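You operate a simulated robot arm through the tools that you are given. There is no shell and no other tool.

You are at the controls of a simulated robot arm. One attempt, no reset.

## Task
Clear the gold die with the blue peg, then bolt it in the holder.
Fine: peg back in its rack, cradle upright; the gold and blue bolts tight. Set down upright: blue peg.

It is judged by the outcome, as a careful person would: the job done as asked, and still so three seconds after it is handed in. It fails if anything else is knocked over, pushed out of place, dropped, spilled or broken.

## Robot
A 7-joint arm with a fingered hand, fixed in place. Base frame: the origin is at the foot of the arm, x ahead of it, y to its left, z up. Readings come in m, rad, newtons and seconds.
Its first joint turns from -2.601 to 2.601 rad. Payload 3.5 kg.
The tool frame sits at the grasp point between the pads (the TCP): z along the fingers, y along the line on which they close. The tips reach 0.03 m beyond it. Largest opening 0.104 m; the body of the gripper starts 0.035 m behind the TCP. The gripper is a hand of 4 fingers: y runs from the thumb to the fingers, the wrist lies at [-0.015, -0.11, -0.186] in the tool frame, and closing takes about 1.5 s.
Orientation is that of the tool frame in the base frame, as a unit quaternion [w, x, y, z]. With the fingers straight down and the wrist toward the robot, the tool's x, y and z point along [0, 1, 0], [1, 0, 0] and [0, 0, -1] of the base frame.

## Interface
- The arm moves only by the tool servo_tool. Its argument "series" is a list of rows, each a list of 2 entries, a list of its own where there are three numbers: the shift along the tool's x, y, z in m, then the turn, a rotation vector about the tool's x, y, z in rad. In form: [[[x, y, z], [ax, ay, az]], ...]. A call has 1 to 20 rows; each row is the pose to reach, as a shift and turn from the pose commanded when the call began, along the tool's axes at that moment. "fingers" is the closure in counts, from 0 (fully open) to 255 (shut), set as the call begins (left out, the last holds). A row lasts 0.2 s, in which the tool goes at most 0.05 m and 0.15 rad; a call with a longer step from one row to the next is refused whole, and so is a gripper value outside its range. Where a pose cannot be reached the arm comes as near as it can. A force on the tool above 80 N (or 10 N above the force at the start of the call, whichever is more), or a blocked arm, ends the call early, and 0.2 s more pass. The fingers move at their own pace (about 0.045 m/s each) and stop on an object; they squeeze with about 26 N. The grip force told is the motor's: it shows also when the fingers shut on nothing. Time passes only in rows, and 0.2 s behind the last, so rows that repeat a pose let the fingers close. The reply holds the time, the measured pose of the TCP, the force on the tool along the base axes, the opening and the grip force, in the units named above and with some noise, with the torque about the TCP (base axes, N m) and any sound that the robot's microphone picked up.
- Cameras (640 x 400 px; columns grow to the right, rows downward): "scene" is fixed at [0.2194, 0.4992, 1.6757]; the picture's right is [0.64, -0.77, 0.00], its down [-0.69, -0.57, -0.46] and it looks along [0.35, 0.29, -0.89] (base axes); focal length 247 px, centre (320, 200). "wrist" rides on the gripper at [0.061, -0.092, -0.13] in the tool frame; the picture's right is [-0.81, 0.28, -0.52], its down [-0.53, -0.71, 0.46] and it looks along [-0.24, 0.64, 0.72] (tool axes); focal length 275 px, centre (320, 200). There is no depth. A picture from a camera that has moved, and an enlarged one, comes with that camera's place and axes in the base frame and with its lens.
- capture(camera): a new picture of that camera. No time passes.
- raise_lower(by): slides the trunk up (or, below 0, down) by that many m; the arm rides with it, the base frame stays. It gives what a move gives, with no picture.
- move_fingers(index, middle, ring, thumb_bend, thumb_turn): sets how far each is bent, from 0 (flat) to 1 (curled in); at 0.3 the hand is open as for a grip, at 0.7 the pads meet at the TCP. One left out holds its place. A second passes; each finger stops where it meets its share of the squeeze, and holds until it gets a number again. A gripper value or a shape takes the hand back. It gives what a move gives, with no picture; readings hold the bend of each and the force on the fingers (four entries, about 0 where the hand has none), thumb and palm. thumb_turn goes from beside the hand (0) to across from the fingers (1), as for a grip.
- preshape(shape): the hand has 4 fingers and takes this shape, open, in about a second: jaw (thumb against the fingers, like two jaws); tri (thumb and two fingers); tip (a fingertip pinch); poke (one finger out to press); point (the index stretched); flat (the hand flat); cup (the hand cupped); fist (a fist). The gripper value then closes the fingers along that shape, each until it touches; the sizes above hold for jaw. It gives what a move gives, with no picture.
- enlarge(camera, box): a new picture of the part [left, top, right, bottom] of that camera's present view, enlarged. No time passes.
- job_done(): hands the job in; it is judged then, once.

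Nothing tells you positions but the pictures and the camera data. Unless the task says otherwise, let go and move clear before handing in.

The tools are called as a command line: name --argument value ..., lists and objects as JSON in quotes. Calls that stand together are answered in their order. servo_tool: Moves the arm, as the interface text tells. Its arguments: {"type":"object","properties":{"series":{"type":"array"},"fingers":{"type":"number"}},"required":["series"]} The other tools are called the same way: raise_lower (by) slides the trunk up or down; preshape (shape) gives the hand a shape; move_fingers (index, middle, ring, thumb_bend, thumb_turn) moves the fingers one by one; capture (camera) takes a picture; enlarge (camera, box) takes an enlarged picture of a part of a camera's view; job_done () hands the job in.

At the start:

```text
clock: 0.0
tool_pos: [0.5336, 0.575, 1.3932]
tcp_rot: [0.0, 0.707, 0.707, 0.0]
force: [0.2, 0.0, -0.9]
wrist_torque: [0.06, 0.01, 0.02]
width: 0.1038
grip_force: 0.1
shape: jaw
bend: [0.3, 0.3, 0.3, 0.3, 0.98]
finger forces: [0.0, 0.0, 0.0, 0.0, 0.0, 0.0]
trunk travel left (down, up): [-0.575, 0.135]
```

scene: 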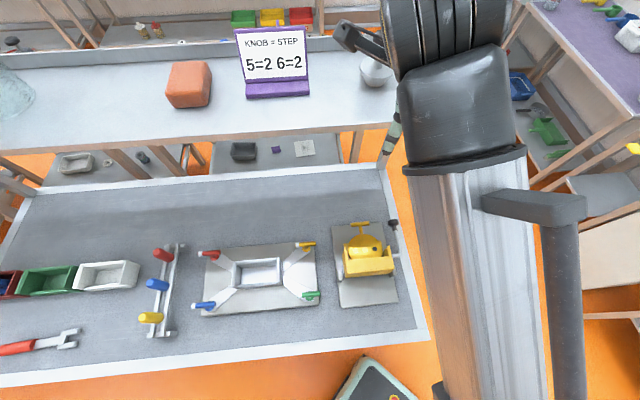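
wrist: 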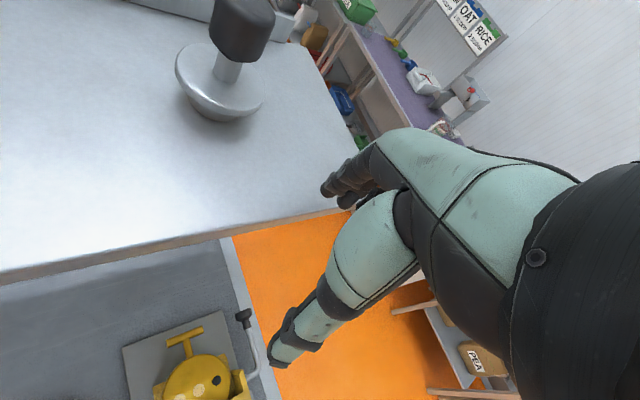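

I see a grey bench with a rack of three pegs (red, blue, yellow), a holder plate with four coloured bolts, and a yellow/gold die in a cradle on the right. A sign says "KNOB = STEP 5=2 6=2". I will look closer before moving anything.

enlarge --camera "scene" --box '[310, 200, 430, 320]'

enlarge --camera "scene" --box '[130, 220, 330, 345]'

enlarge --camera "scene" --box '[220, 10, 340, 110]'

enlarge --camera "scene" --box '[0, 220, 150, 370]'

enlarge --camera "wrist" --box '[100, 280, 300, 400]'

```text
3.33 times, centred on (370, 260) of scene
camera zoom: at [0.2194, 0.4992, 1.6757], right [0.64, -0.77, 0.0], down [-0.69, -0.57, -0.46], along [0.35, 0.29, -0.89], focal length 824 px, centre (153, 0)
```

zoom: 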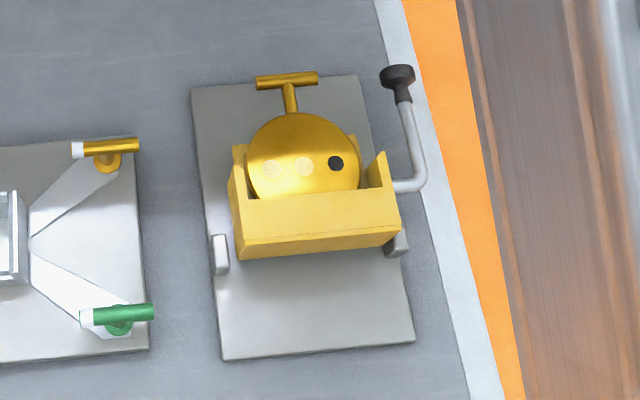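

```text
3.20 times, centred on (230, 282) of scene
camera zoom: at [0.2194, 0.4992, 1.6757], right [0.64, -0.77, 0.0], down [-0.69, -0.57, -0.46], along [0.35, 0.29, -0.89], focal length 791 px, centre (608, -64)
```

zoom: 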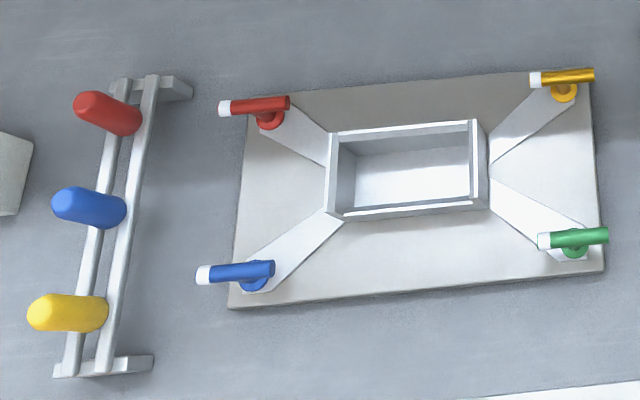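

```text
4.00 times, centred on (280, 60) of scene
camera zoom: at [0.2194, 0.4992, 1.6757], right [0.64, -0.77, 0.0], down [-0.69, -0.57, -0.46], along [0.35, 0.29, -0.89], focal length 989 px, centre (480, 760)
```

zoom: 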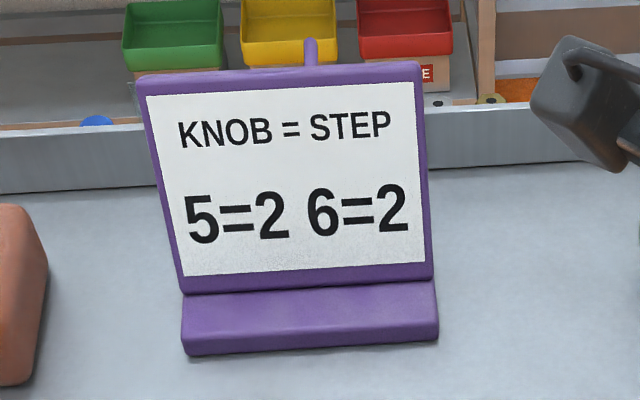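

```text
2.67 times, centred on (75, 295) of scene
camera zoom: at [0.2194, 0.4992, 1.6757], right [0.64, -0.77, 0.0], down [-0.69, -0.57, -0.46], along [0.35, 0.29, -0.89], focal length 659 px, centre (973, -53)
```

zoom: 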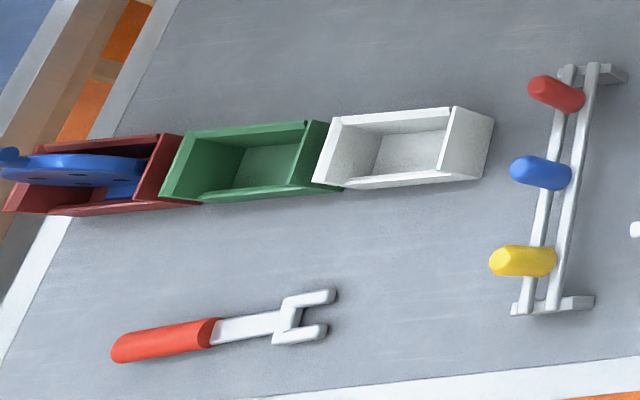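

```text
3.20 times, centred on (200, 340) of wrist
camera zoom: at [0.4421, 0.6358, 1.5245], right [0.28, -0.81, 0.52], down [-0.71, -0.53, -0.46], along [0.64, -0.24, -0.72], focal length 881 px, centre (704, -248)
```

zoom: 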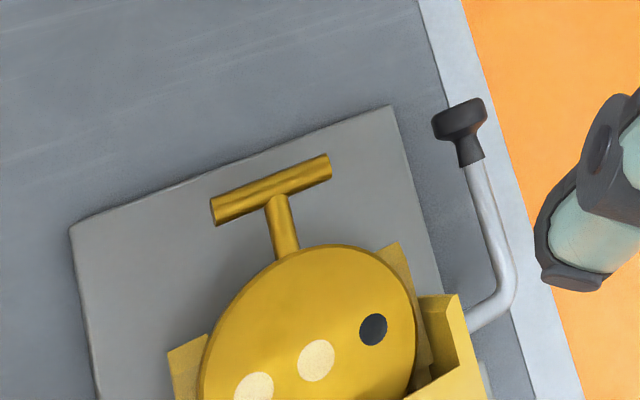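

The gold die sits in a cradle with a crank. Two of its holes look plugged (light) and one open (dark). The plate top is near z≈0.88. I will lower the trunk a bit and look with the wrist camera.

raise_lower --by -0.2

servo_tool --series '[[[0, -0.04, 0], [0, 0, 0]], [[0, -0.08, 0], [0, 0, 0]], [[0, -0.12, 0], [0, 0, 0]], [[0, -0.16, 0], [0, 0, 0]]]'

capture --camera "wrist"

capture --camera "scene"

```text
clock: 0.8
tool_pos: [0.5299, 0.5738, 1.3732]
tcp_rot: [0.004, 0.706, 0.708, 0.017]
force: [-8.7, -0.9, 47.2]
wrist_torque: [-0.35, -2.89, -0.05]
width: 0.101
grip_force: 0.1
shape: jaw
bend: [0.29, 0.3, 0.3, 0.3, 0.98]
finger forces: [11.4, 36.1, 0.0, 0.1, 0.1, 0.0]
trunk travel left (down, up): [-0.536, 0.174]
stopped: the force on the tool passed its limit at 92 N (the readings are from after the stop); the commanded pose is now the measured one
```

```text
clock: 1.8
tool_pos: [0.3751, 0.5757, 1.3619]
tcp_rot: [0.003, 0.706, 0.708, 0.01]
force: [-0.1, -0.4, 0.7]
wrist_torque: [-0.01, -0.04, -0.06]
width: 0.1039
grip_force: 0.0
shape: jaw
bend: [0.3, 0.3, 0.3, 0.3, 0.98]
finger forces: [0.0, 0.0, 0.0, 0.1, 0.0, 0.0]
trunk travel left (down, up): [-0.536, 0.174]
```

```text
taken
camera wrist: at [0.2807, 0.6353, 1.4922], right [0.27, -0.82, 0.51], down [-0.7, -0.53, -0.47], along [0.66, -0.23, -0.72], focal length 275 px, centre (320, 200)
```

wrist: 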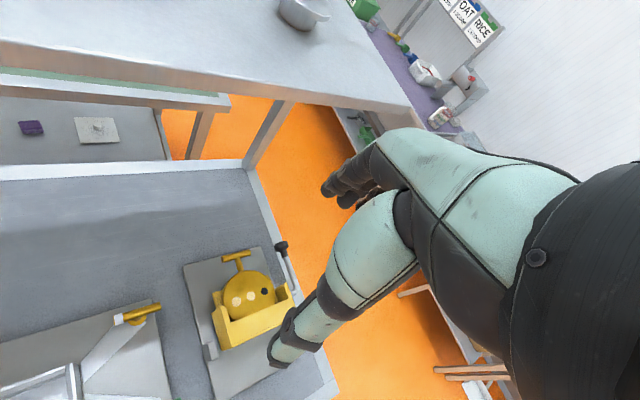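

```text
taken
```

scene: 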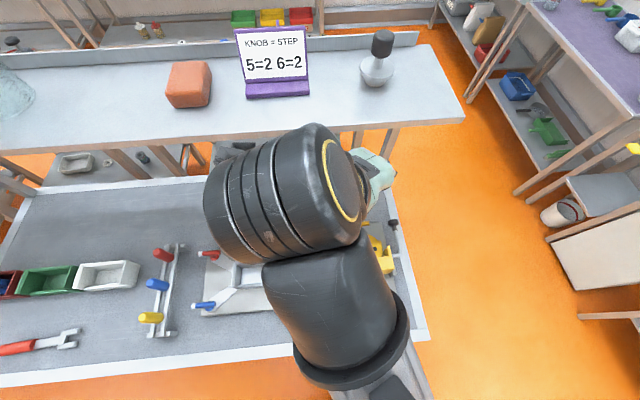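

The fingertips touched the upper shelf (its top is near z≈1.34, with the front edge near x+y≈1.15). I backed off with nothing disturbed. I'm now clear of the shelf edge, so I will lower the trunk in steps.

raise_lower --by -0.15

capture --camera "wrist"

capture --camera "scene"

```text
clock: 3.5
tool_pos: [0.3749, 0.5753, 1.2121]
tcp_rot: [0.003, 0.707, 0.707, 0.009]
force: [-0.3, 0.0, -0.4]
wrist_torque: [-0.02, -0.03, 0.03]
width: 0.1041
grip_force: 0.1
shape: jaw
bend: [0.3, 0.3, 0.3, 0.3, 0.98]
finger forces: [0.0, 0.0, 0.1, 0.0, 0.1, 0.1]
trunk travel left (down, up): [-0.386, 0.324]
```

```text
taken
camera wrist: at [0.2814, 0.6354, 1.3425], right [0.27, -0.82, 0.51], down [-0.7, -0.53, -0.47], along [0.66, -0.23, -0.72], focal length 275 px, centre (320, 200)
```

wrist: 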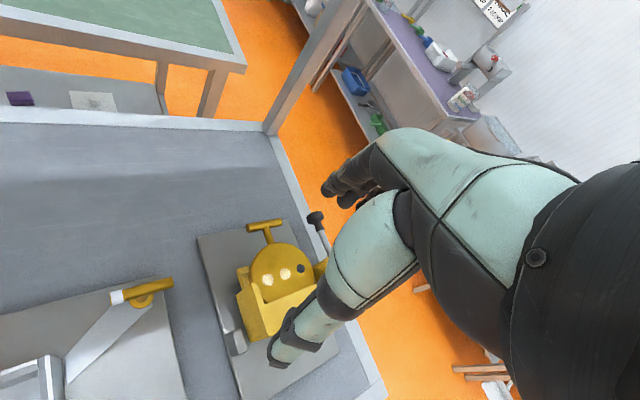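

```text
taken
```

scene: 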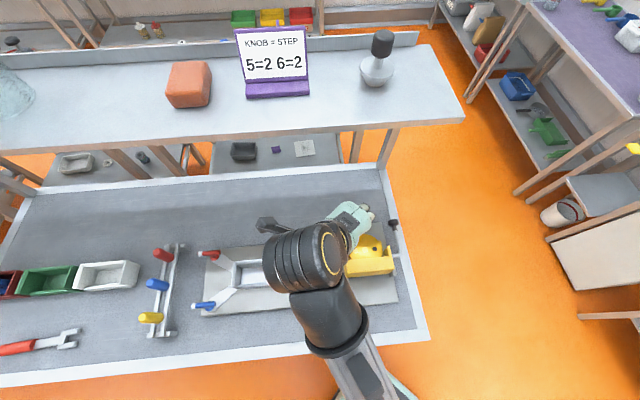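

The mint-coloured thing is my own hand. I'll turn it about the vertical so the wrist camera faces the die from its front, and move in for a closer look.

servo_tool --series '[[[-0.015, 0.006, 0.011], [0, 0, -0.14]], [[-0.03, 0.012, 0.022], [0, 0, -0.28]], [[-0.045, 0.018, 0.033], [0, 0, -0.42]], [[-0.06, 0.024, 0.044], [0, 0, -0.56]], [[-0.075, 0.03, 0.055], [0, 0, -0.7]], [[-0.09, 0.036, 0.066], [0, 0, -0.84]], [[-0.105, 0.04, 0.077], [0, 0, -0.98]], [[-0.125, 0.045, 0.09], [0, 0, -1.12]]]'

capture --camera "wrist"

capture --camera "scene"

```text
clock: 5.3
tool_pos: [0.4224, 0.4522, 1.1208]
tcp_rot: [0.007, 0.221, 0.975, 0.007]
force: [-0.3, 0.1, 0.4]
wrist_torque: [0.04, -0.01, 0.0]
width: 0.1037
grip_force: 0.1
shape: jaw
bend: [0.3, 0.3, 0.3, 0.3, 0.98]
finger forces: [0.1, 0.0, 0.0, 0.0, 0.0, 0.0]
trunk travel left (down, up): [-0.386, 0.324]
```

```text
taken
camera wrist: at [0.3252, 0.3945, 1.2498], right [0.84, -0.11, 0.53], down [0.18, -0.87, -0.46], along [0.51, 0.48, -0.71], focal length 275 px, centre (320, 200)
```

wrist: 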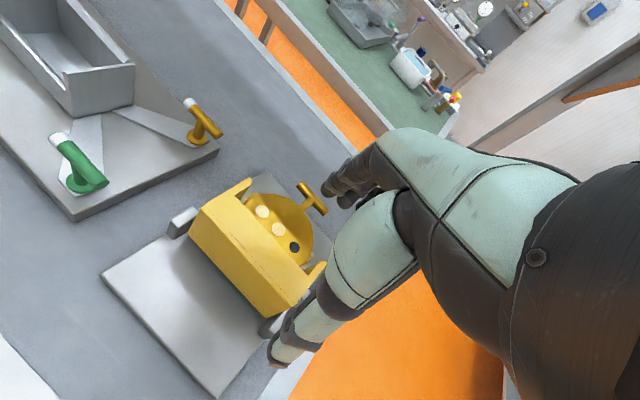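

```text
taken
```

scene: 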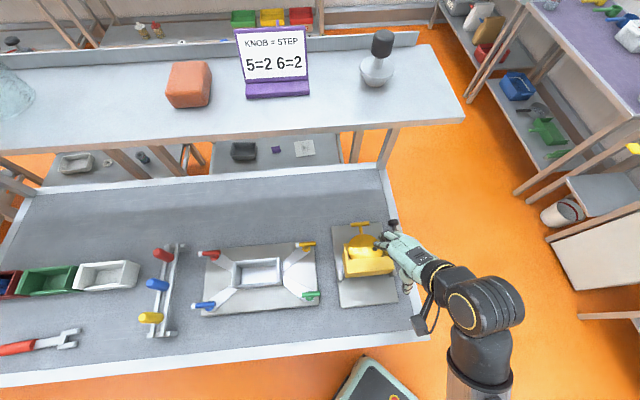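

The camera now faces the die's front. I'll enlarge on the die and the holder.

enlarge --camera "wrist" --box '[90, 150, 330, 300]'

enlarge --camera "wrist" --box '[0, 0, 240, 220]'

enlarge --camera "scene" --box '[130, 230, 190, 345]'

enlarge --camera "scene" --box '[190, 235, 260, 320]'

```text
2.67 times, centred on (210, 225) of wrist
camera zoom: at [0.3252, 0.3945, 1.2498], right [0.84, -0.11, 0.53], down [0.18, -0.87, -0.46], along [0.51, 0.48, -0.71], focal length 734 px, centre (613, 133)
```

zoom: 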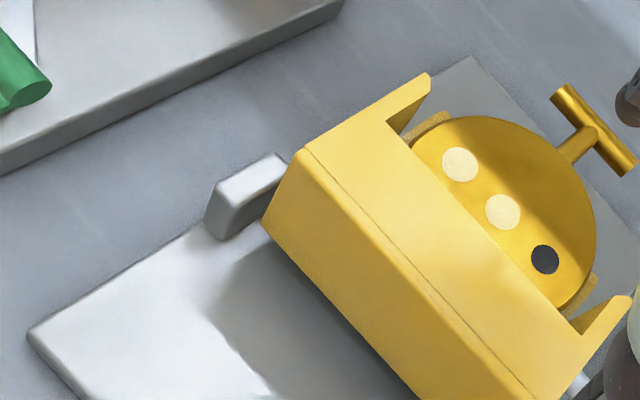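

```text
1.82 times, centred on (120, 110) of wrist
camera zoom: at [0.3252, 0.3945, 1.2498], right [0.84, -0.11, 0.53], down [0.18, -0.87, -0.46], along [0.51, 0.48, -0.71], focal length 500 px, centre (684, 364)
```

zoom: 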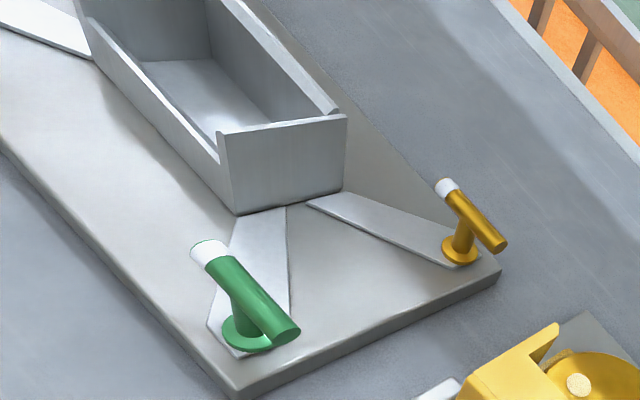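

```text
3.48 times, centred on (160, 288) of scene
camera zoom: at [0.2194, 0.4992, 1.6757], right [0.64, -0.77, 0.0], down [-0.69, -0.57, -0.46], along [0.35, 0.29, -0.89], focal length 860 px, centre (876, -104)
```

zoom: 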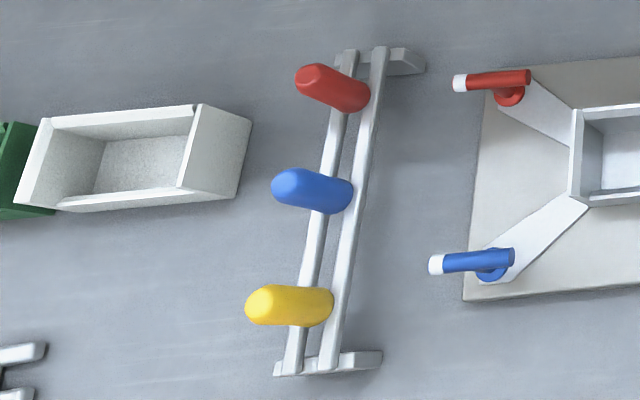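

```text
4.71 times, centred on (225, 278) of scene
camera zoom: at [0.2194, 0.4992, 1.6757], right [0.64, -0.77, 0.0], down [-0.69, -0.57, -0.46], along [0.35, 0.29, -0.89], focal length 1164 px, centre (767, -165)
```

zoom: 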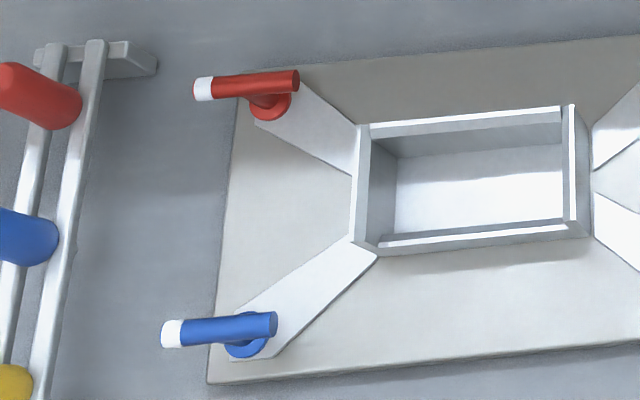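

Triangulating, the die is lying flat, about z≈0.975 with its T-handle pointing back, so the cradle is tipped. Its holes are vertical, plugged at about (0.436,0.545) and (0.456,0.525). The open one is at (0.475,0.504). Next I'll look at the peg rack.

servo_tool --series '[[[0.0396, 0.0134, 0.0017], [0, 0, -0.037]], [[0.0793, 0.0268, 0.0033], [0, 0, -0.074]], [[0.1189, 0.0401, 0.005], [0, 0, -0.111]], [[0.1585, 0.0535, 0.0067], [0, 0, -0.148]], [[0.1982, 0.0669, 0.0083], [0, 0, -0.185]], [[0.2378, 0.0803, 0.01], [0, 0, -0.222]], [[0.2774, 0.0937, 0.0117], [0, 0, -0.26]], [[0.317, 0.107, 0.0133], [0, 0, -0.297]], [[0.3567, 0.1204, 0.015], [0, 0, -0.334]], [[0.3963, 0.1338, 0.0167], [0, 0, -0.371]], [[0.436, 0.147, 0.0183], [0, 0, -0.408]], [[0.4756, 0.1605, 0.02], [0, 0, -0.445]]]'

capture --camera "wrist"

enlarge --camera "scene" --box '[320, 210, 420, 310]'

```text
clock: 7.9
tool_pos: [0.0648, 0.8024, 1.0986]
tcp_rot: [0.008, 0.001, 1.0, 0.005]
force: [-0.1, -0.7, -0.4]
wrist_torque: [-0.01, 0.04, 0.0]
width: 0.1038
grip_force: 0.1
shape: jaw
bend: [0.3, 0.3, 0.3, 0.3, 0.98]
finger forces: [0.1, 0.0, 0.0, 0.1, 0.0, 0.0]
trunk travel left (down, up): [-0.386, 0.324]
```

```text
taken
camera wrist: at [0.0012, 0.7098, 1.2278], right [0.8, 0.27, 0.53], down [0.54, -0.71, -0.45], along [0.26, 0.65, -0.71], focal length 275 px, centre (320, 200)
```

wrist: 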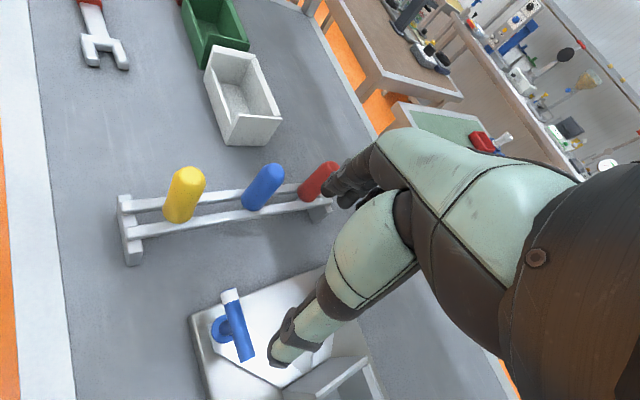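

```text
4.00 times, centred on (370, 260) of scene
camera zoom: at [0.2194, 0.4992, 1.6757], right [0.64, -0.77, 0.0], down [-0.69, -0.57, -0.46], along [0.35, 0.29, -0.89], focal length 989 px, centre (120, -40)
```

zoom: 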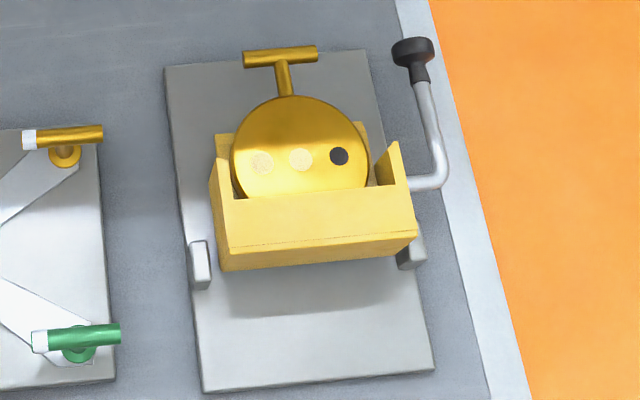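

The rack stands ahead of me with the pegs' coloured heads up. I'll enlarge to locate the blue peg.

enlarge --camera "wrist" --box '[110, 140, 350, 290]'

enlarge --camera "wrist" --box '[180, 270, 340, 400]'

enlarge --camera "wrist" --box '[170, 0, 330, 150]'

```text
2.67 times, centred on (230, 215) of wrist
camera zoom: at [0.0012, 0.7098, 1.2278], right [0.8, 0.27, 0.53], down [0.54, -0.71, -0.45], along [0.26, 0.65, -0.71], focal length 734 px, centre (560, 160)
```

zoom: 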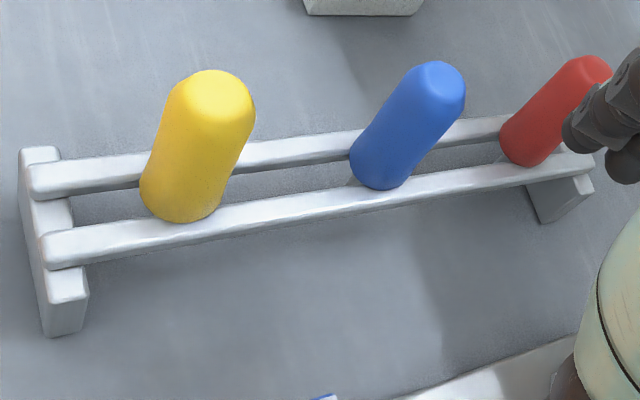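

```text
3.08 times, centred on (260, 335) of wrist
camera zoom: at [0.0012, 0.7098, 1.2278], right [0.8, 0.27, 0.53], down [0.54, -0.71, -0.45], along [0.26, 0.65, -0.71], focal length 847 px, centre (505, -215)
```

zoom: 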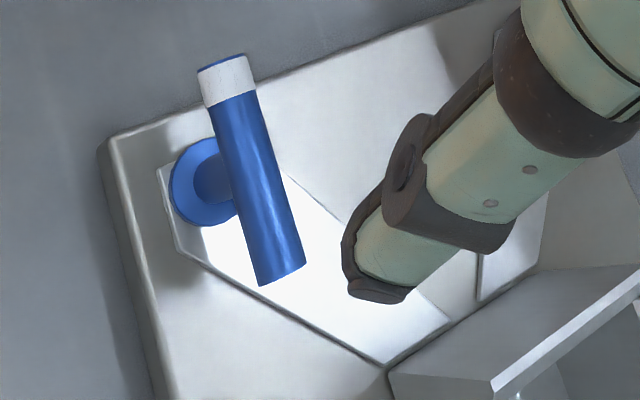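

```text
2.67 times, centred on (250, 75) of wrist
camera zoom: at [0.0012, 0.7098, 1.2278], right [0.8, 0.27, 0.53], down [0.54, -0.71, -0.45], along [0.26, 0.65, -0.71], focal length 734 px, centre (507, 533)
```

zoom: 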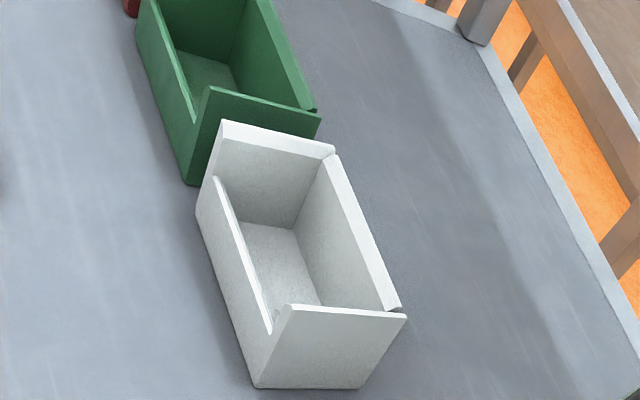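

Blue peg axis ≈ (0.021, 0.888), with its head from z≈0.965 to 1.03 on rails running at about 45°. I'll first take out the small tilt left from the shelf bump and move above the peg. After that I'll turn the hand so it closes across the rails.

servo_tool --series '[[[0.02, 0.03, 0], [0.01, 0.016, 0]], [[0.03, 0.05, 0], [0.01, 0.016, 0]], [[0.03, 0.05, 0], [0.01, 0.016, 0]]]'

servo_tool --series '[[[0, 0, 0], [0, 0, -0.13]], [[0, 0, 0], [0, 0, -0.26]], [[0, 0, 0], [0, 0, -0.39]], [[0, 0, 0], [0, 0, -0.52]], [[0, 0, 0], [0, 0, -0.65]], [[0, 0, 0], [0, 0, -0.785]]]'

capture --camera "wrist"

capture --camera "scene"

```text
clock: 8.7
tool_pos: [0.0344, 0.8521, 1.0988]
tcp_rot: [0.001, 0.002, 1.0, 0.001]
force: [0.1, 0.4, -0.7]
wrist_torque: [0.0, 0.02, -0.04]
width: 0.104
grip_force: 0.0
shape: jaw
bend: [0.3, 0.3, 0.3, 0.3, 0.98]
finger forces: [0.0, 0.0, 0.1, 0.0, 0.0, 0.0]
trunk travel left (down, up): [-0.386, 0.324]
```

```text
clock: 10.1
tool_pos: [0.0332, 0.8488, 1.0971]
tcp_rot: [0.002, -0.381, 0.924, 0.002]
force: [0.5, -0.7, 0.4]
wrist_torque: [0.02, -0.01, 0.01]
width: 0.1038
grip_force: 0.0
shape: jaw
bend: [0.3, 0.3, 0.3, 0.3, 0.98]
finger forces: [0.1, 0.1, 0.1, 0.0, 0.0, 0.1]
out of reach, approached as far as the arm can: row 6
trunk travel left (down, up): [-0.386, 0.324]
```

```text
taken
camera wrist: at [0.055, 0.7405, 1.2278], right [0.38, 0.76, 0.52], down [0.88, -0.13, -0.46], along [-0.28, 0.63, -0.72], focal length 275 px, centre (320, 200)
```

wrist: 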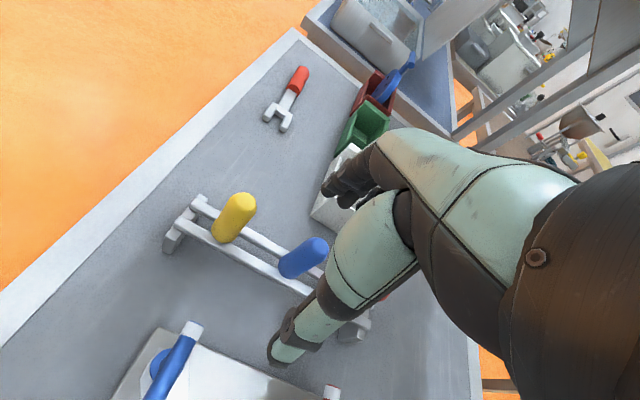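

```text
taken
```

scene: 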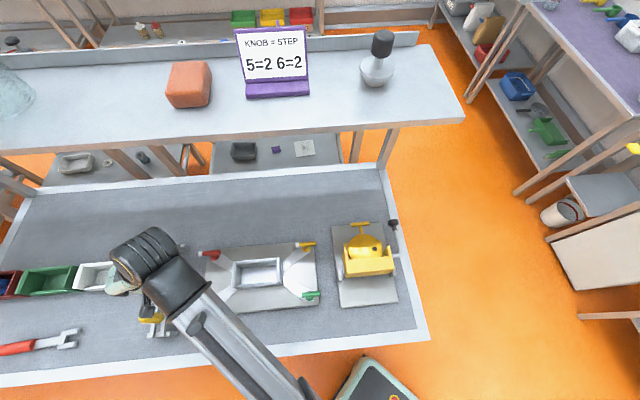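

That heading is near the wrist's limit. I'll ease back to about 113° and hover over the peg to check the alignment.

servo_tool --series '[[[0, 0, 0], [0, 0, 0.13]], [[0, 0, 0], [0, 0, 0.26]], [[0, 0, 0], [0, 0, 0.38]]]'

capture --camera "wrist"

enlarge --camera "wrist" --box '[130, 150, 370, 300]'

```text
clock: 10.9
tool_pos: [0.0325, 0.8482, 1.0972]
tcp_rot: [0.0, -0.198, 0.98, 0.0]
force: [0.1, 0.1, -0.7]
wrist_torque: [-0.02, 0.01, 0.01]
width: 0.104
grip_force: 0.0
shape: jaw
bend: [0.3, 0.3, 0.3, 0.3, 0.98]
finger forces: [0.0, 0.0, 0.0, 0.0, 0.0, 0.0]
trunk travel left (down, up): [-0.386, 0.324]
```

```text
taken
camera wrist: at [0.0128, 0.7405, 1.2287], right [0.64, 0.57, 0.52], down [0.77, -0.45, -0.46], along [-0.03, 0.69, -0.72], focal length 275 px, centre (320, 200)
```

wrist: 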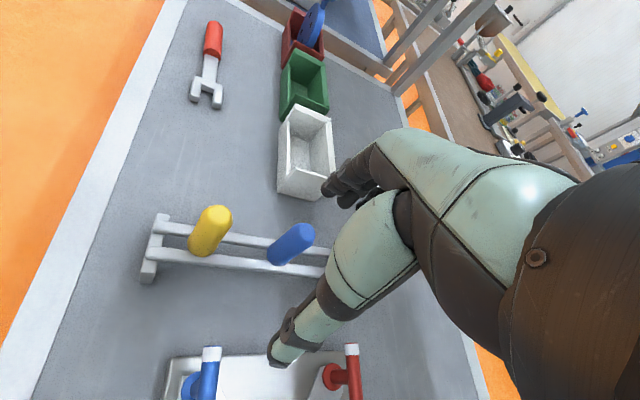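

```text
2.67 times, centred on (250, 225) of wrist
camera zoom: at [0.0128, 0.7405, 1.2287], right [0.64, 0.57, 0.52], down [0.77, -0.45, -0.46], along [-0.03, 0.69, -0.72], focal length 734 px, centre (507, 133)
```

zoom: 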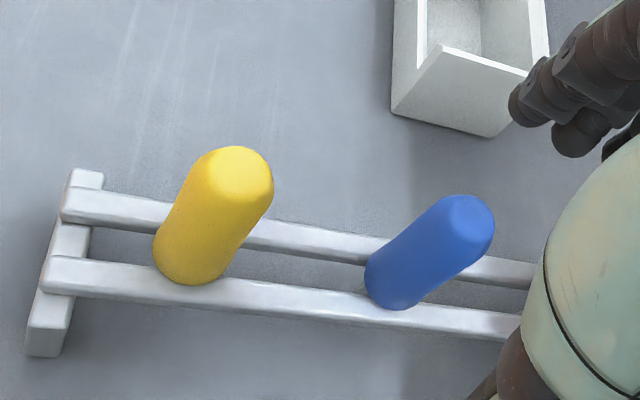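

Both views agree on the blue peg axis ≈ (0.0205, 0.890). I'll move over it with the fingers open and check before going down.

servo_tool --series '[[[-0.0052, 0.0433, 0], [0, 0, 0]], [[-0.0052, 0.0433, 0.03], [0, 0, 0]], [[-0.0052, 0.0433, 0.03], [0, 0, 0]]]'

capture --camera "wrist"

enlarge --camera "scene" --box '[80, 220, 240, 320]'

```text
clock: 11.7
tool_pos: [0.0207, 0.8909, 1.0673]
tcp_rot: [0.001, -0.199, 0.98, 0.0]
force: [-0.1, 0.3, 0.0]
wrist_torque: [-0.01, 0.0, -0.01]
width: 0.1038
grip_force: 0.2
shape: jaw
bend: [0.3, 0.3, 0.3, 0.3, 0.98]
finger forces: [0.0, 0.1, 0.1, 0.1, 0.0, 0.0]
out of reach, approached as far as the arm can: row 1
trunk travel left (down, up): [-0.386, 0.324]
```

```text
taken
camera wrist: at [0.0012, 0.7834, 1.1982], right [0.64, 0.57, 0.52], down [0.77, -0.45, -0.46], along [-0.03, 0.69, -0.72], focal length 275 px, centre (320, 200)
```

wrist: 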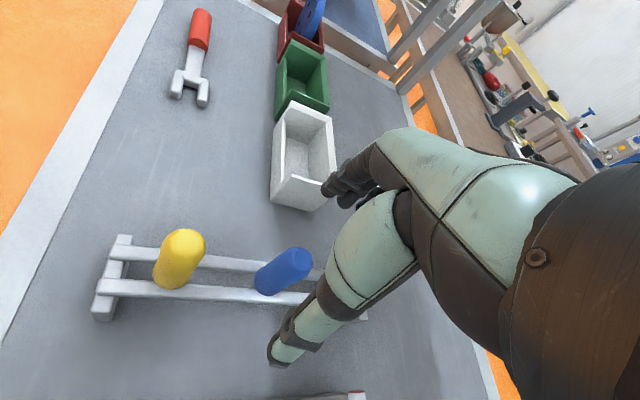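

```text
4.00 times, centred on (160, 270) of scene
camera zoom: at [0.2194, 0.4992, 1.6757], right [0.64, -0.77, 0.0], down [-0.69, -0.57, -0.46], along [0.35, 0.29, -0.89], focal length 989 px, centre (960, -80)
```

zoom: 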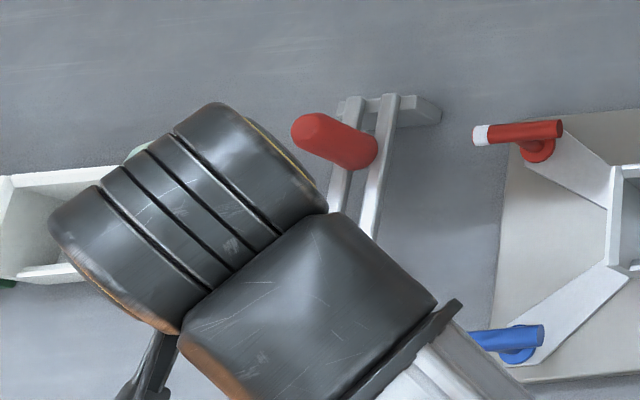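

The blue peg appears where I predict it. I'm descending to grip its head.

servo_tool --series '[[[0, 0, 0.02], [0, 0, 0]], [[0, 0, 0.04], [0, 0, 0]], [[0, 0, 0.055], [0, 0, 0]], [[0, 0, 0.063], [0, 0, 0]], [[0, 0, 0.063], [0, 0, 0]]]'

capture --camera "wrist"

```text
clock: 12.9
tool_pos: [0.0215, 0.8911, 1.0037]
tcp_rot: [0.0, -0.2, 0.98, 0.0]
force: [0.1, 0.0, -0.4]
wrist_torque: [-0.03, -0.01, 0.01]
width: 0.1038
grip_force: 0.1
shape: jaw
bend: [0.3, 0.3, 0.3, 0.3, 0.98]
finger forces: [0.1, 0.0, 0.1, 0.0, 0.1, 0.0]
trunk travel left (down, up): [-0.386, 0.324]
```

```text
taken
camera wrist: at [0.0007, 0.783, 1.1354], right [0.64, 0.57, 0.52], down [0.77, -0.45, -0.46], along [-0.03, 0.69, -0.72], focal length 275 px, centre (320, 200)
```

wrist: 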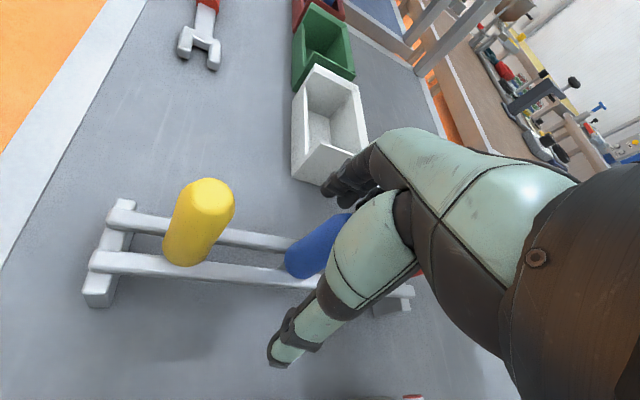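

The blue head is between the thumb and fingers. Closing now.

servo_tool --series '[[[0, 0, 0], [0, 0, 0]], [[0, 0, 0], [0, 0, 0]], [[0, 0, 0], [0, 0, 0]], [[0, 0, 0], [0, 0, 0]], [[0, 0, 0], [0, 0, 0]], [[0, 0, 0], [0, 0, 0]], [[0, 0, 0], [0, 0, 0]], [[0, 0, 0], [0, 0, 0]]]' --fingers 255

capture --camera "wrist"

```text
clock: 14.7
tool_pos: [0.0205, 0.8922, 1.0043]
tcp_rot: [0.001, -0.2, 0.98, 0.001]
force: [-0.2, 0.5, -0.5]
wrist_torque: [0.03, 0.05, 0.0]
width: 0.02
grip_force: 25.8
shape: jaw
bend: [0.73, 0.58, 0.64, 0.76, 1.0]
finger forces: [12.0, 9.0, 0.0, 0.0, 20.0, 0.1]
trunk travel left (down, up): [-0.386, 0.324]
```

```text
taken
camera wrist: at [0.0007, 0.783, 1.1354], right [0.64, 0.57, 0.52], down [0.77, -0.45, -0.46], along [-0.03, 0.69, -0.72], focal length 275 px, centre (320, 200)
```

wrist: 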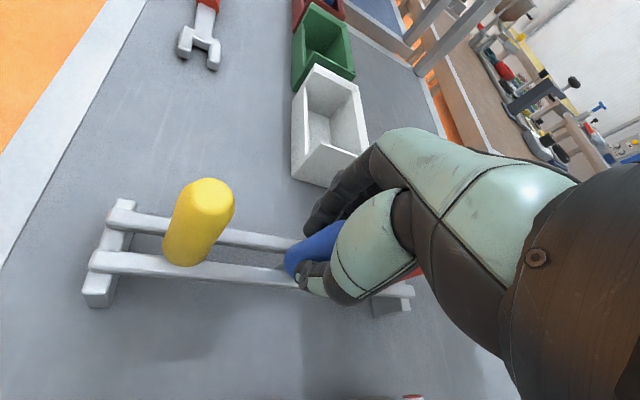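

The peg is gripped (width about 20 mm, 26 N). I'm lifting slowly to see its shaft.

servo_tool --series '[[[0, 0, -0.02], [0, 0, 0]], [[0, 0, -0.04], [0, 0, 0]], [[0, 0, -0.06], [0, 0, 0]]]'

capture --camera "wrist"

enlarge --camera "wrist" --box '[240, 180, 400, 300]'

```text
clock: 15.5
tool_pos: [0.0199, 0.8912, 1.0643]
tcp_rot: [0.001, -0.199, 0.98, 0.0]
force: [0.7, -0.4, -0.7]
wrist_torque: [-0.05, 0.0, 0.0]
width: 0.0197
grip_force: 26.2
shape: jaw
bend: [0.73, 0.58, 0.64, 0.76, 1.0]
finger forces: [11.9, 9.0, 0.0, 0.0, 20.2, 0.0]
trunk travel left (down, up): [-0.386, 0.324]
```

```text
taken
camera wrist: at [0.0009, 0.7834, 1.1955], right [0.64, 0.57, 0.52], down [0.77, -0.45, -0.45], along [-0.03, 0.69, -0.72], focal length 275 px, centre (320, 200)
```

wrist: 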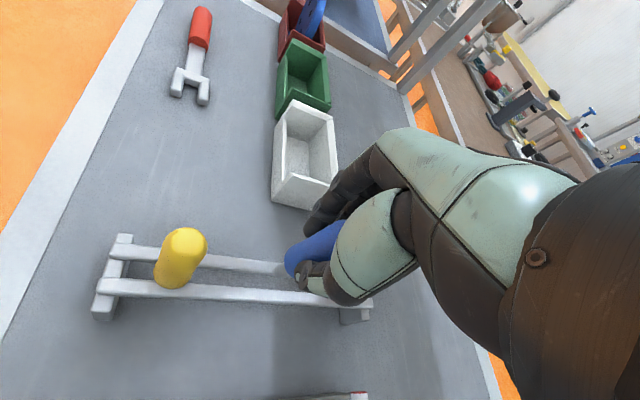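

```text
3.33 times, centred on (320, 240) of wrist
camera zoom: at [0.0009, 0.7834, 1.1955], right [0.64, 0.57, 0.52], down [0.77, -0.45, -0.45], along [-0.03, 0.69, -0.72], focal length 918 px, centre (320, 67)
```

zoom: 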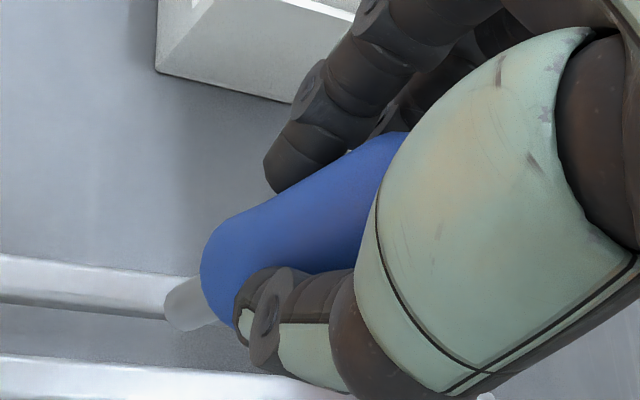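

The lift is clean, and the peg has a short silver shaft (about 20 mm) below its blue head. I'll zoom in to see how it sits in the hand.

enlarge --camera "wrist" --box '[265, 205, 345, 285]'

capture --camera "scene"

enlarge --camera "scene" --box '[100, 230, 180, 290]'

```text
5.00 times, centred on (305, 245) of wrist
camera zoom: at [0.0009, 0.7834, 1.1955], right [0.64, 0.57, 0.52], down [0.77, -0.45, -0.45], along [-0.03, 0.69, -0.72], focal length 1376 px, centre (395, -25)
```

zoom: 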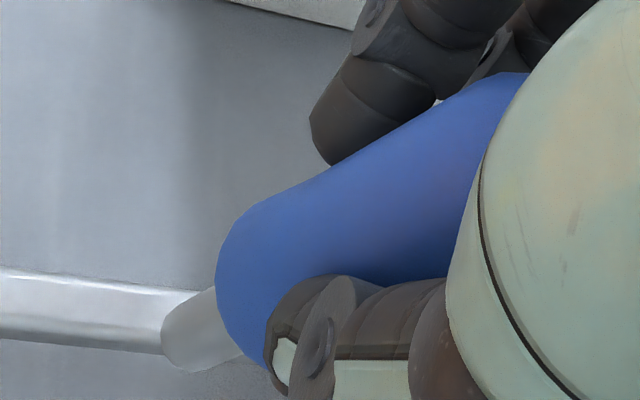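

```text
taken
```

scene: 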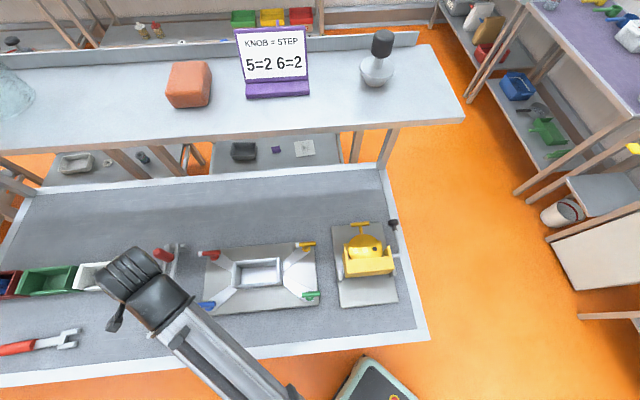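

```text
6.67 times, centred on (140, 260) of scene
camera zoom: at [0.2194, 0.4992, 1.6757], right [0.64, -0.77, 0.0], down [-0.69, -0.57, -0.46], along [0.35, 0.29, -0.89], focal length 1648 px, centre (1520, -200)
```

zoom: 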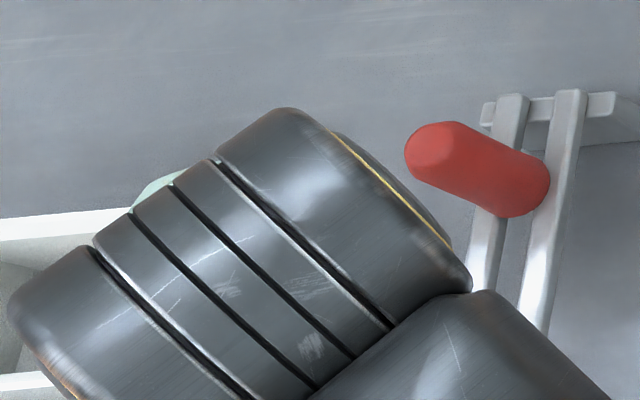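

The peg is held with a slight tilt (about 5°), which I will correct with the tool. I'll raise for clearance first and carry the peg over to the die.

raise_lower --by 0.06

servo_tool --series '[[[-0.0192, -0.0412, 0], [0, 0, 0.071]], [[-0.0384, -0.0825, 0], [0, 0, 0.142]], [[-0.0576, -0.1237, 0], [0, 0, 0.214]], [[-0.0768, -0.165, 0], [0, 0, 0.285]], [[-0.096, -0.2062, 0], [0, 0, 0.356]], [[-0.115, -0.2475, 0], [0, 0, 0.427]], [[-0.1343, -0.2887, 0], [0, 0, 0.499]], [[-0.1535, -0.33, 0], [0, 0, 0.57]], [[-0.1727, -0.3712, 0], [0, 0, 0.641]], [[-0.1919, -0.4125, 0], [0, 0, 0.712]], [[-0.2111, -0.4537, 0], [0, 0, 0.784]], [[-0.2303, -0.495, 0], [0, 0, 0.855]], [[-0.2303, -0.495, 0], [0, 0, 0.855]]]'

capture --camera "wrist"

capture --camera "scene"

```text
clock: 16.5
tool_pos: [0.0215, 0.8918, 1.125]
tcp_rot: [0.001, -0.2, 0.98, -0.001]
force: [0.3, -0.4, -0.2]
wrist_torque: [-0.01, -0.03, 0.0]
width: 0.0198
grip_force: 25.7
shape: jaw
bend: [0.73, 0.58, 0.64, 0.76, 1.0]
finger forces: [12.0, 9.0, 0.1, 0.1, 20.3, 0.0]
trunk travel left (down, up): [-0.446, 0.264]
```

```text
clock: 19.3
tool_pos: [0.4261, 0.5249, 1.1245]
tcp_rot: [0.0, 0.225, 0.974, 0.001]
force: [-0.5, -0.7, -0.1]
wrist_torque: [0.0, 0.02, -0.01]
width: 0.0196
grip_force: 26.3
shape: jaw
bend: [0.73, 0.58, 0.64, 0.76, 1.0]
finger forces: [12.2, 9.3, 0.1, 0.0, 20.2, 0.0]
trunk travel left (down, up): [-0.446, 0.264]
```

```text
taken
camera wrist: at [0.331, 0.4695, 1.2552], right [0.85, -0.11, 0.52], down [0.17, -0.87, -0.46], along [0.5, 0.47, -0.72], focal length 275 px, centre (320, 200)
```

wrist: 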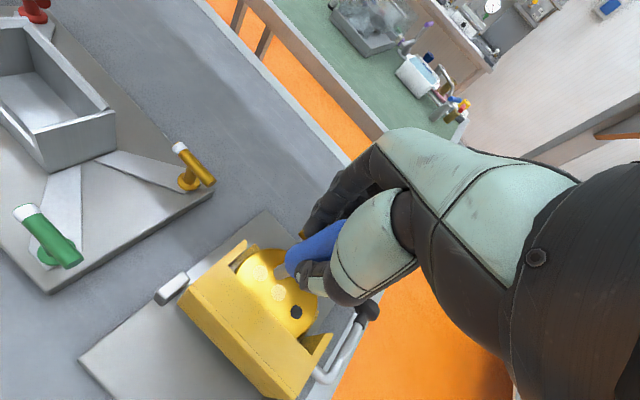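

```text
taken
```

scene: 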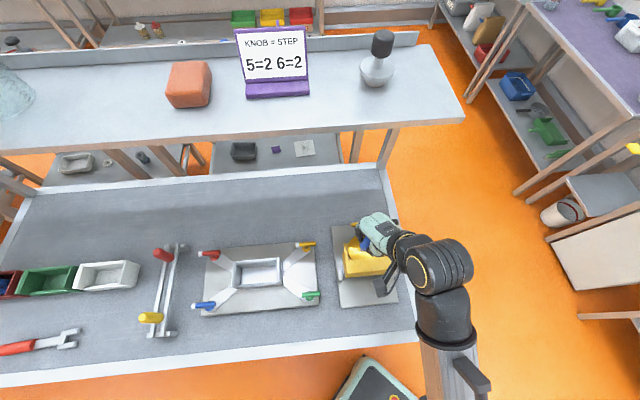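

The peg is hovering above the die. I'll zoom in to compare the tip with the holes, and use this new viewpoint to refine the die's geometry.

enlarge --camera "wrist" --box '[150, 200, 390, 350]'

enlarge --camera "wrist" --box '[235, 225, 335, 325]'

enlarge --camera "scene" --box '[330, 200, 430, 300]'

```text
2.67 times, centred on (270, 275) of wrist
camera zoom: at [0.331, 0.4695, 1.2552], right [0.85, -0.11, 0.52], down [0.17, -0.87, -0.46], along [0.5, 0.47, -0.72], focal length 734 px, centre (453, 0)
```

zoom: 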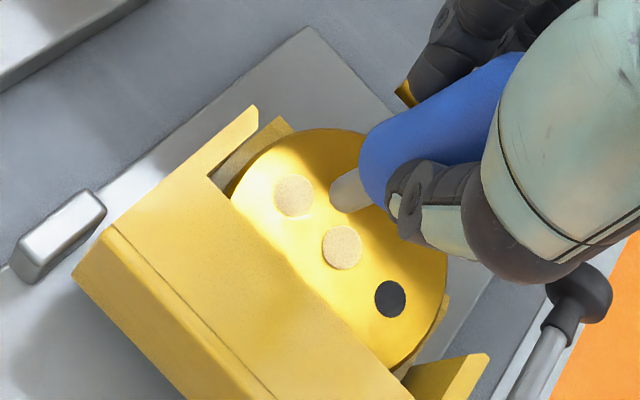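

```text
4.00 times, centred on (285, 275) of wrist
camera zoom: at [0.331, 0.4695, 1.2552], right [0.85, -0.11, 0.52], down [0.17, -0.87, -0.46], along [0.5, 0.47, -0.72], focal length 1101 px, centre (460, -100)
```

zoom: 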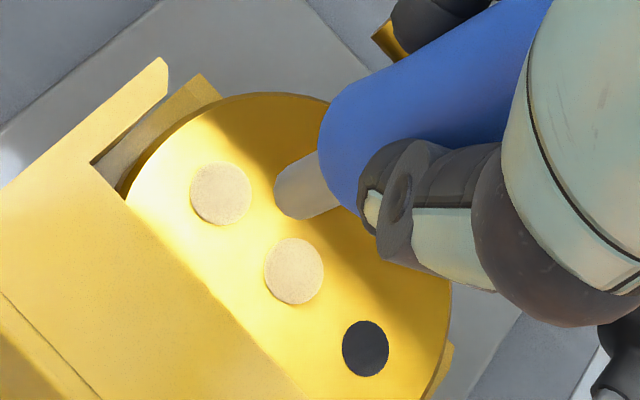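

```text
4.00 times, centred on (380, 250) of scene
camera zoom: at [0.2194, 0.4992, 1.6757], right [0.64, -0.77, 0.0], down [-0.69, -0.57, -0.46], along [0.35, 0.29, -0.89], focal length 989 px, centre (80, 0)
```

zoom: 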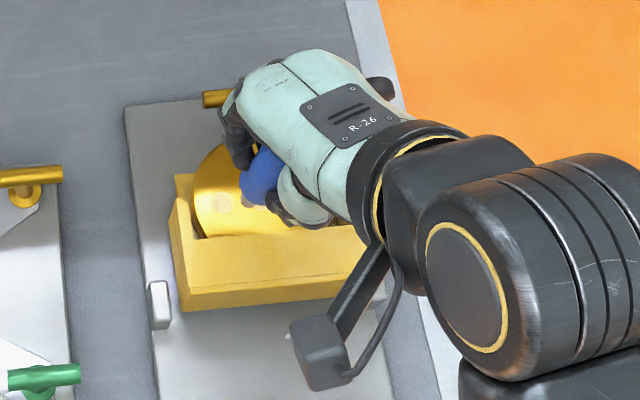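

The picture and my triangulation agree: hole A is at tool (0.001, 0.022, 0.150) and B at (−0.026, 0.013, 0.150). I'll straighten the peg and bring its tip about 20 mm above hole A.

servo_tool --series '[[[-0.0003, 0.011, 0.022], [0.01, -0.02, 0]], [[-0.0006, 0.022, 0.045], [0.02, -0.04, 0]], [[-0.0008, 0.0322, 0.0675], [0.03, -0.06, 0]], [[-0.0008, 0.0322, 0.0675], [0.03, -0.06, 0]]]'

capture --camera "wrist"

enlarge --camera "wrist" --box '[235, 225, 335, 325]'

```text
clock: 20.3
tool_pos: [0.4385, 0.5534, 1.0602]
tcp_rot: [0.027, 0.224, 0.974, -0.017]
force: [-1.3, 4.5, 41.8]
wrist_torque: [0.21, -0.14, 0.03]
width: 0.0236
grip_force: 25.7
shape: jaw
bend: [0.74, 0.56, 0.64, 0.78, 1.0]
finger forces: [17.5, 14.2, 0.0, 0.0, 28.4, 0.0]
trunk travel left (down, up): [-0.446, 0.264]
```

```text
taken
camera wrist: at [0.338, 0.5043, 1.1898], right [0.82, -0.08, 0.56], down [0.19, -0.89, -0.41], along [0.53, 0.44, -0.72], focal length 275 px, centre (320, 200)
```

wrist: 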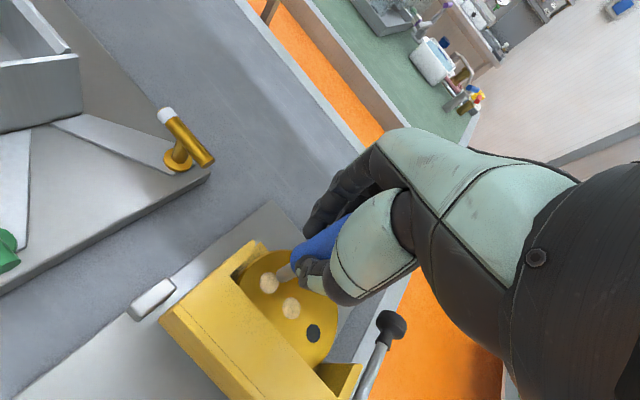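

```text
4.00 times, centred on (285, 275) of wrist
camera zoom: at [0.338, 0.5043, 1.1898], right [0.82, -0.08, 0.56], down [0.19, -0.89, -0.41], along [0.53, 0.44, -0.72], focal length 1101 px, centre (460, -100)
```

zoom: 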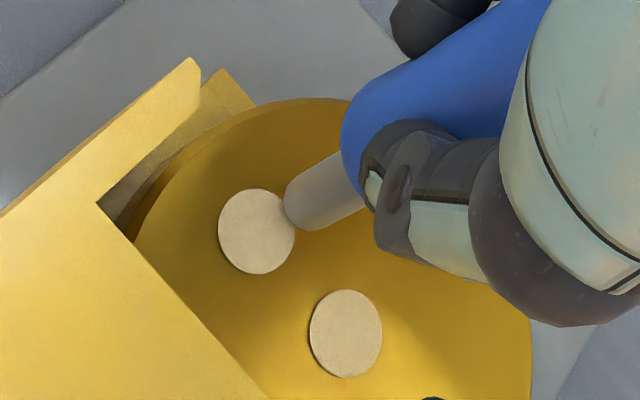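

I met the plug's edge with about 40 N, so the peg's tip is lower than I thought (about 0.083 m beyond the TCP). The shaft also lies nearly along the tool axis. I'll back off 20 mm and undo the tilt.

servo_tool --series '[[[-0.0006, -0.0003, -0.01], [0, 0, 0]], [[-0.0012, -0.0006, -0.02], [-0.015, 0.03, 0]], [[-0.0012, -0.0006, -0.02], [-0.03, 0.06, 0]], [[-0.0012, -0.0006, -0.02], [-0.03, 0.06, 0]]]'

capture --camera "wrist"

enlarge --camera "wrist" --box '[235, 225, 335, 325]'

```text
clock: 21.3
tool_pos: [0.4412, 0.5552, 1.0765]
tcp_rot: [0.001, 0.225, 0.974, 0.0]
force: [-0.3, -0.2, -0.2]
wrist_torque: [0.02, -0.01, 0.0]
width: 0.0214
grip_force: 25.8
shape: jaw
bend: [0.73, 0.56, 0.64, 0.78, 1.0]
finger forces: [13.1, 10.4, 0.0, 0.1, 20.4, 0.1]
trunk travel left (down, up): [-0.446, 0.264]
```

```text
taken
camera wrist: at [0.3463, 0.4992, 1.2077], right [0.85, -0.11, 0.52], down [0.17, -0.87, -0.46], along [0.5, 0.47, -0.72], focal length 275 px, centre (320, 200)
```

wrist: 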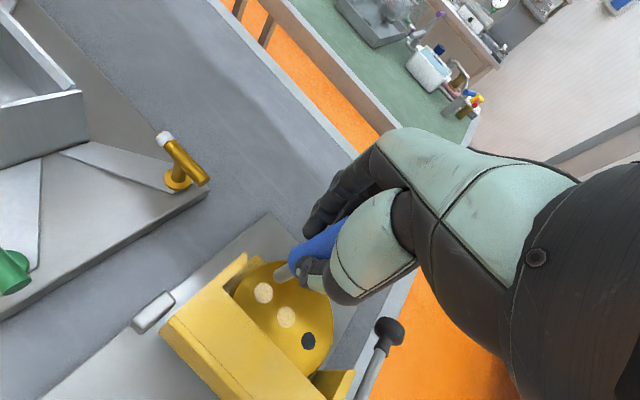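

```text
4.00 times, centred on (285, 275) of wrist
camera zoom: at [0.3463, 0.4992, 1.2077], right [0.85, -0.11, 0.52], down [0.17, -0.87, -0.46], along [0.5, 0.47, -0.72], focal length 1101 px, centre (460, -100)
```

zoom: 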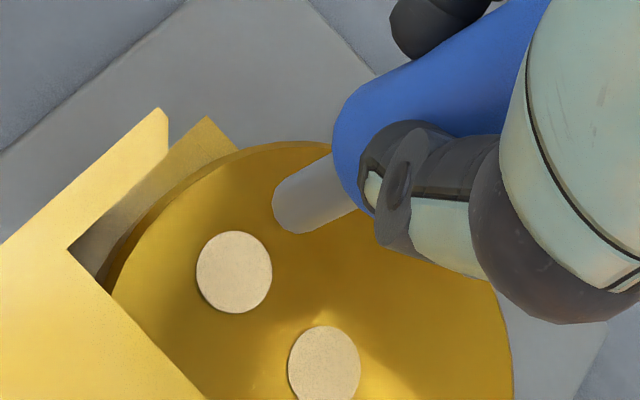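

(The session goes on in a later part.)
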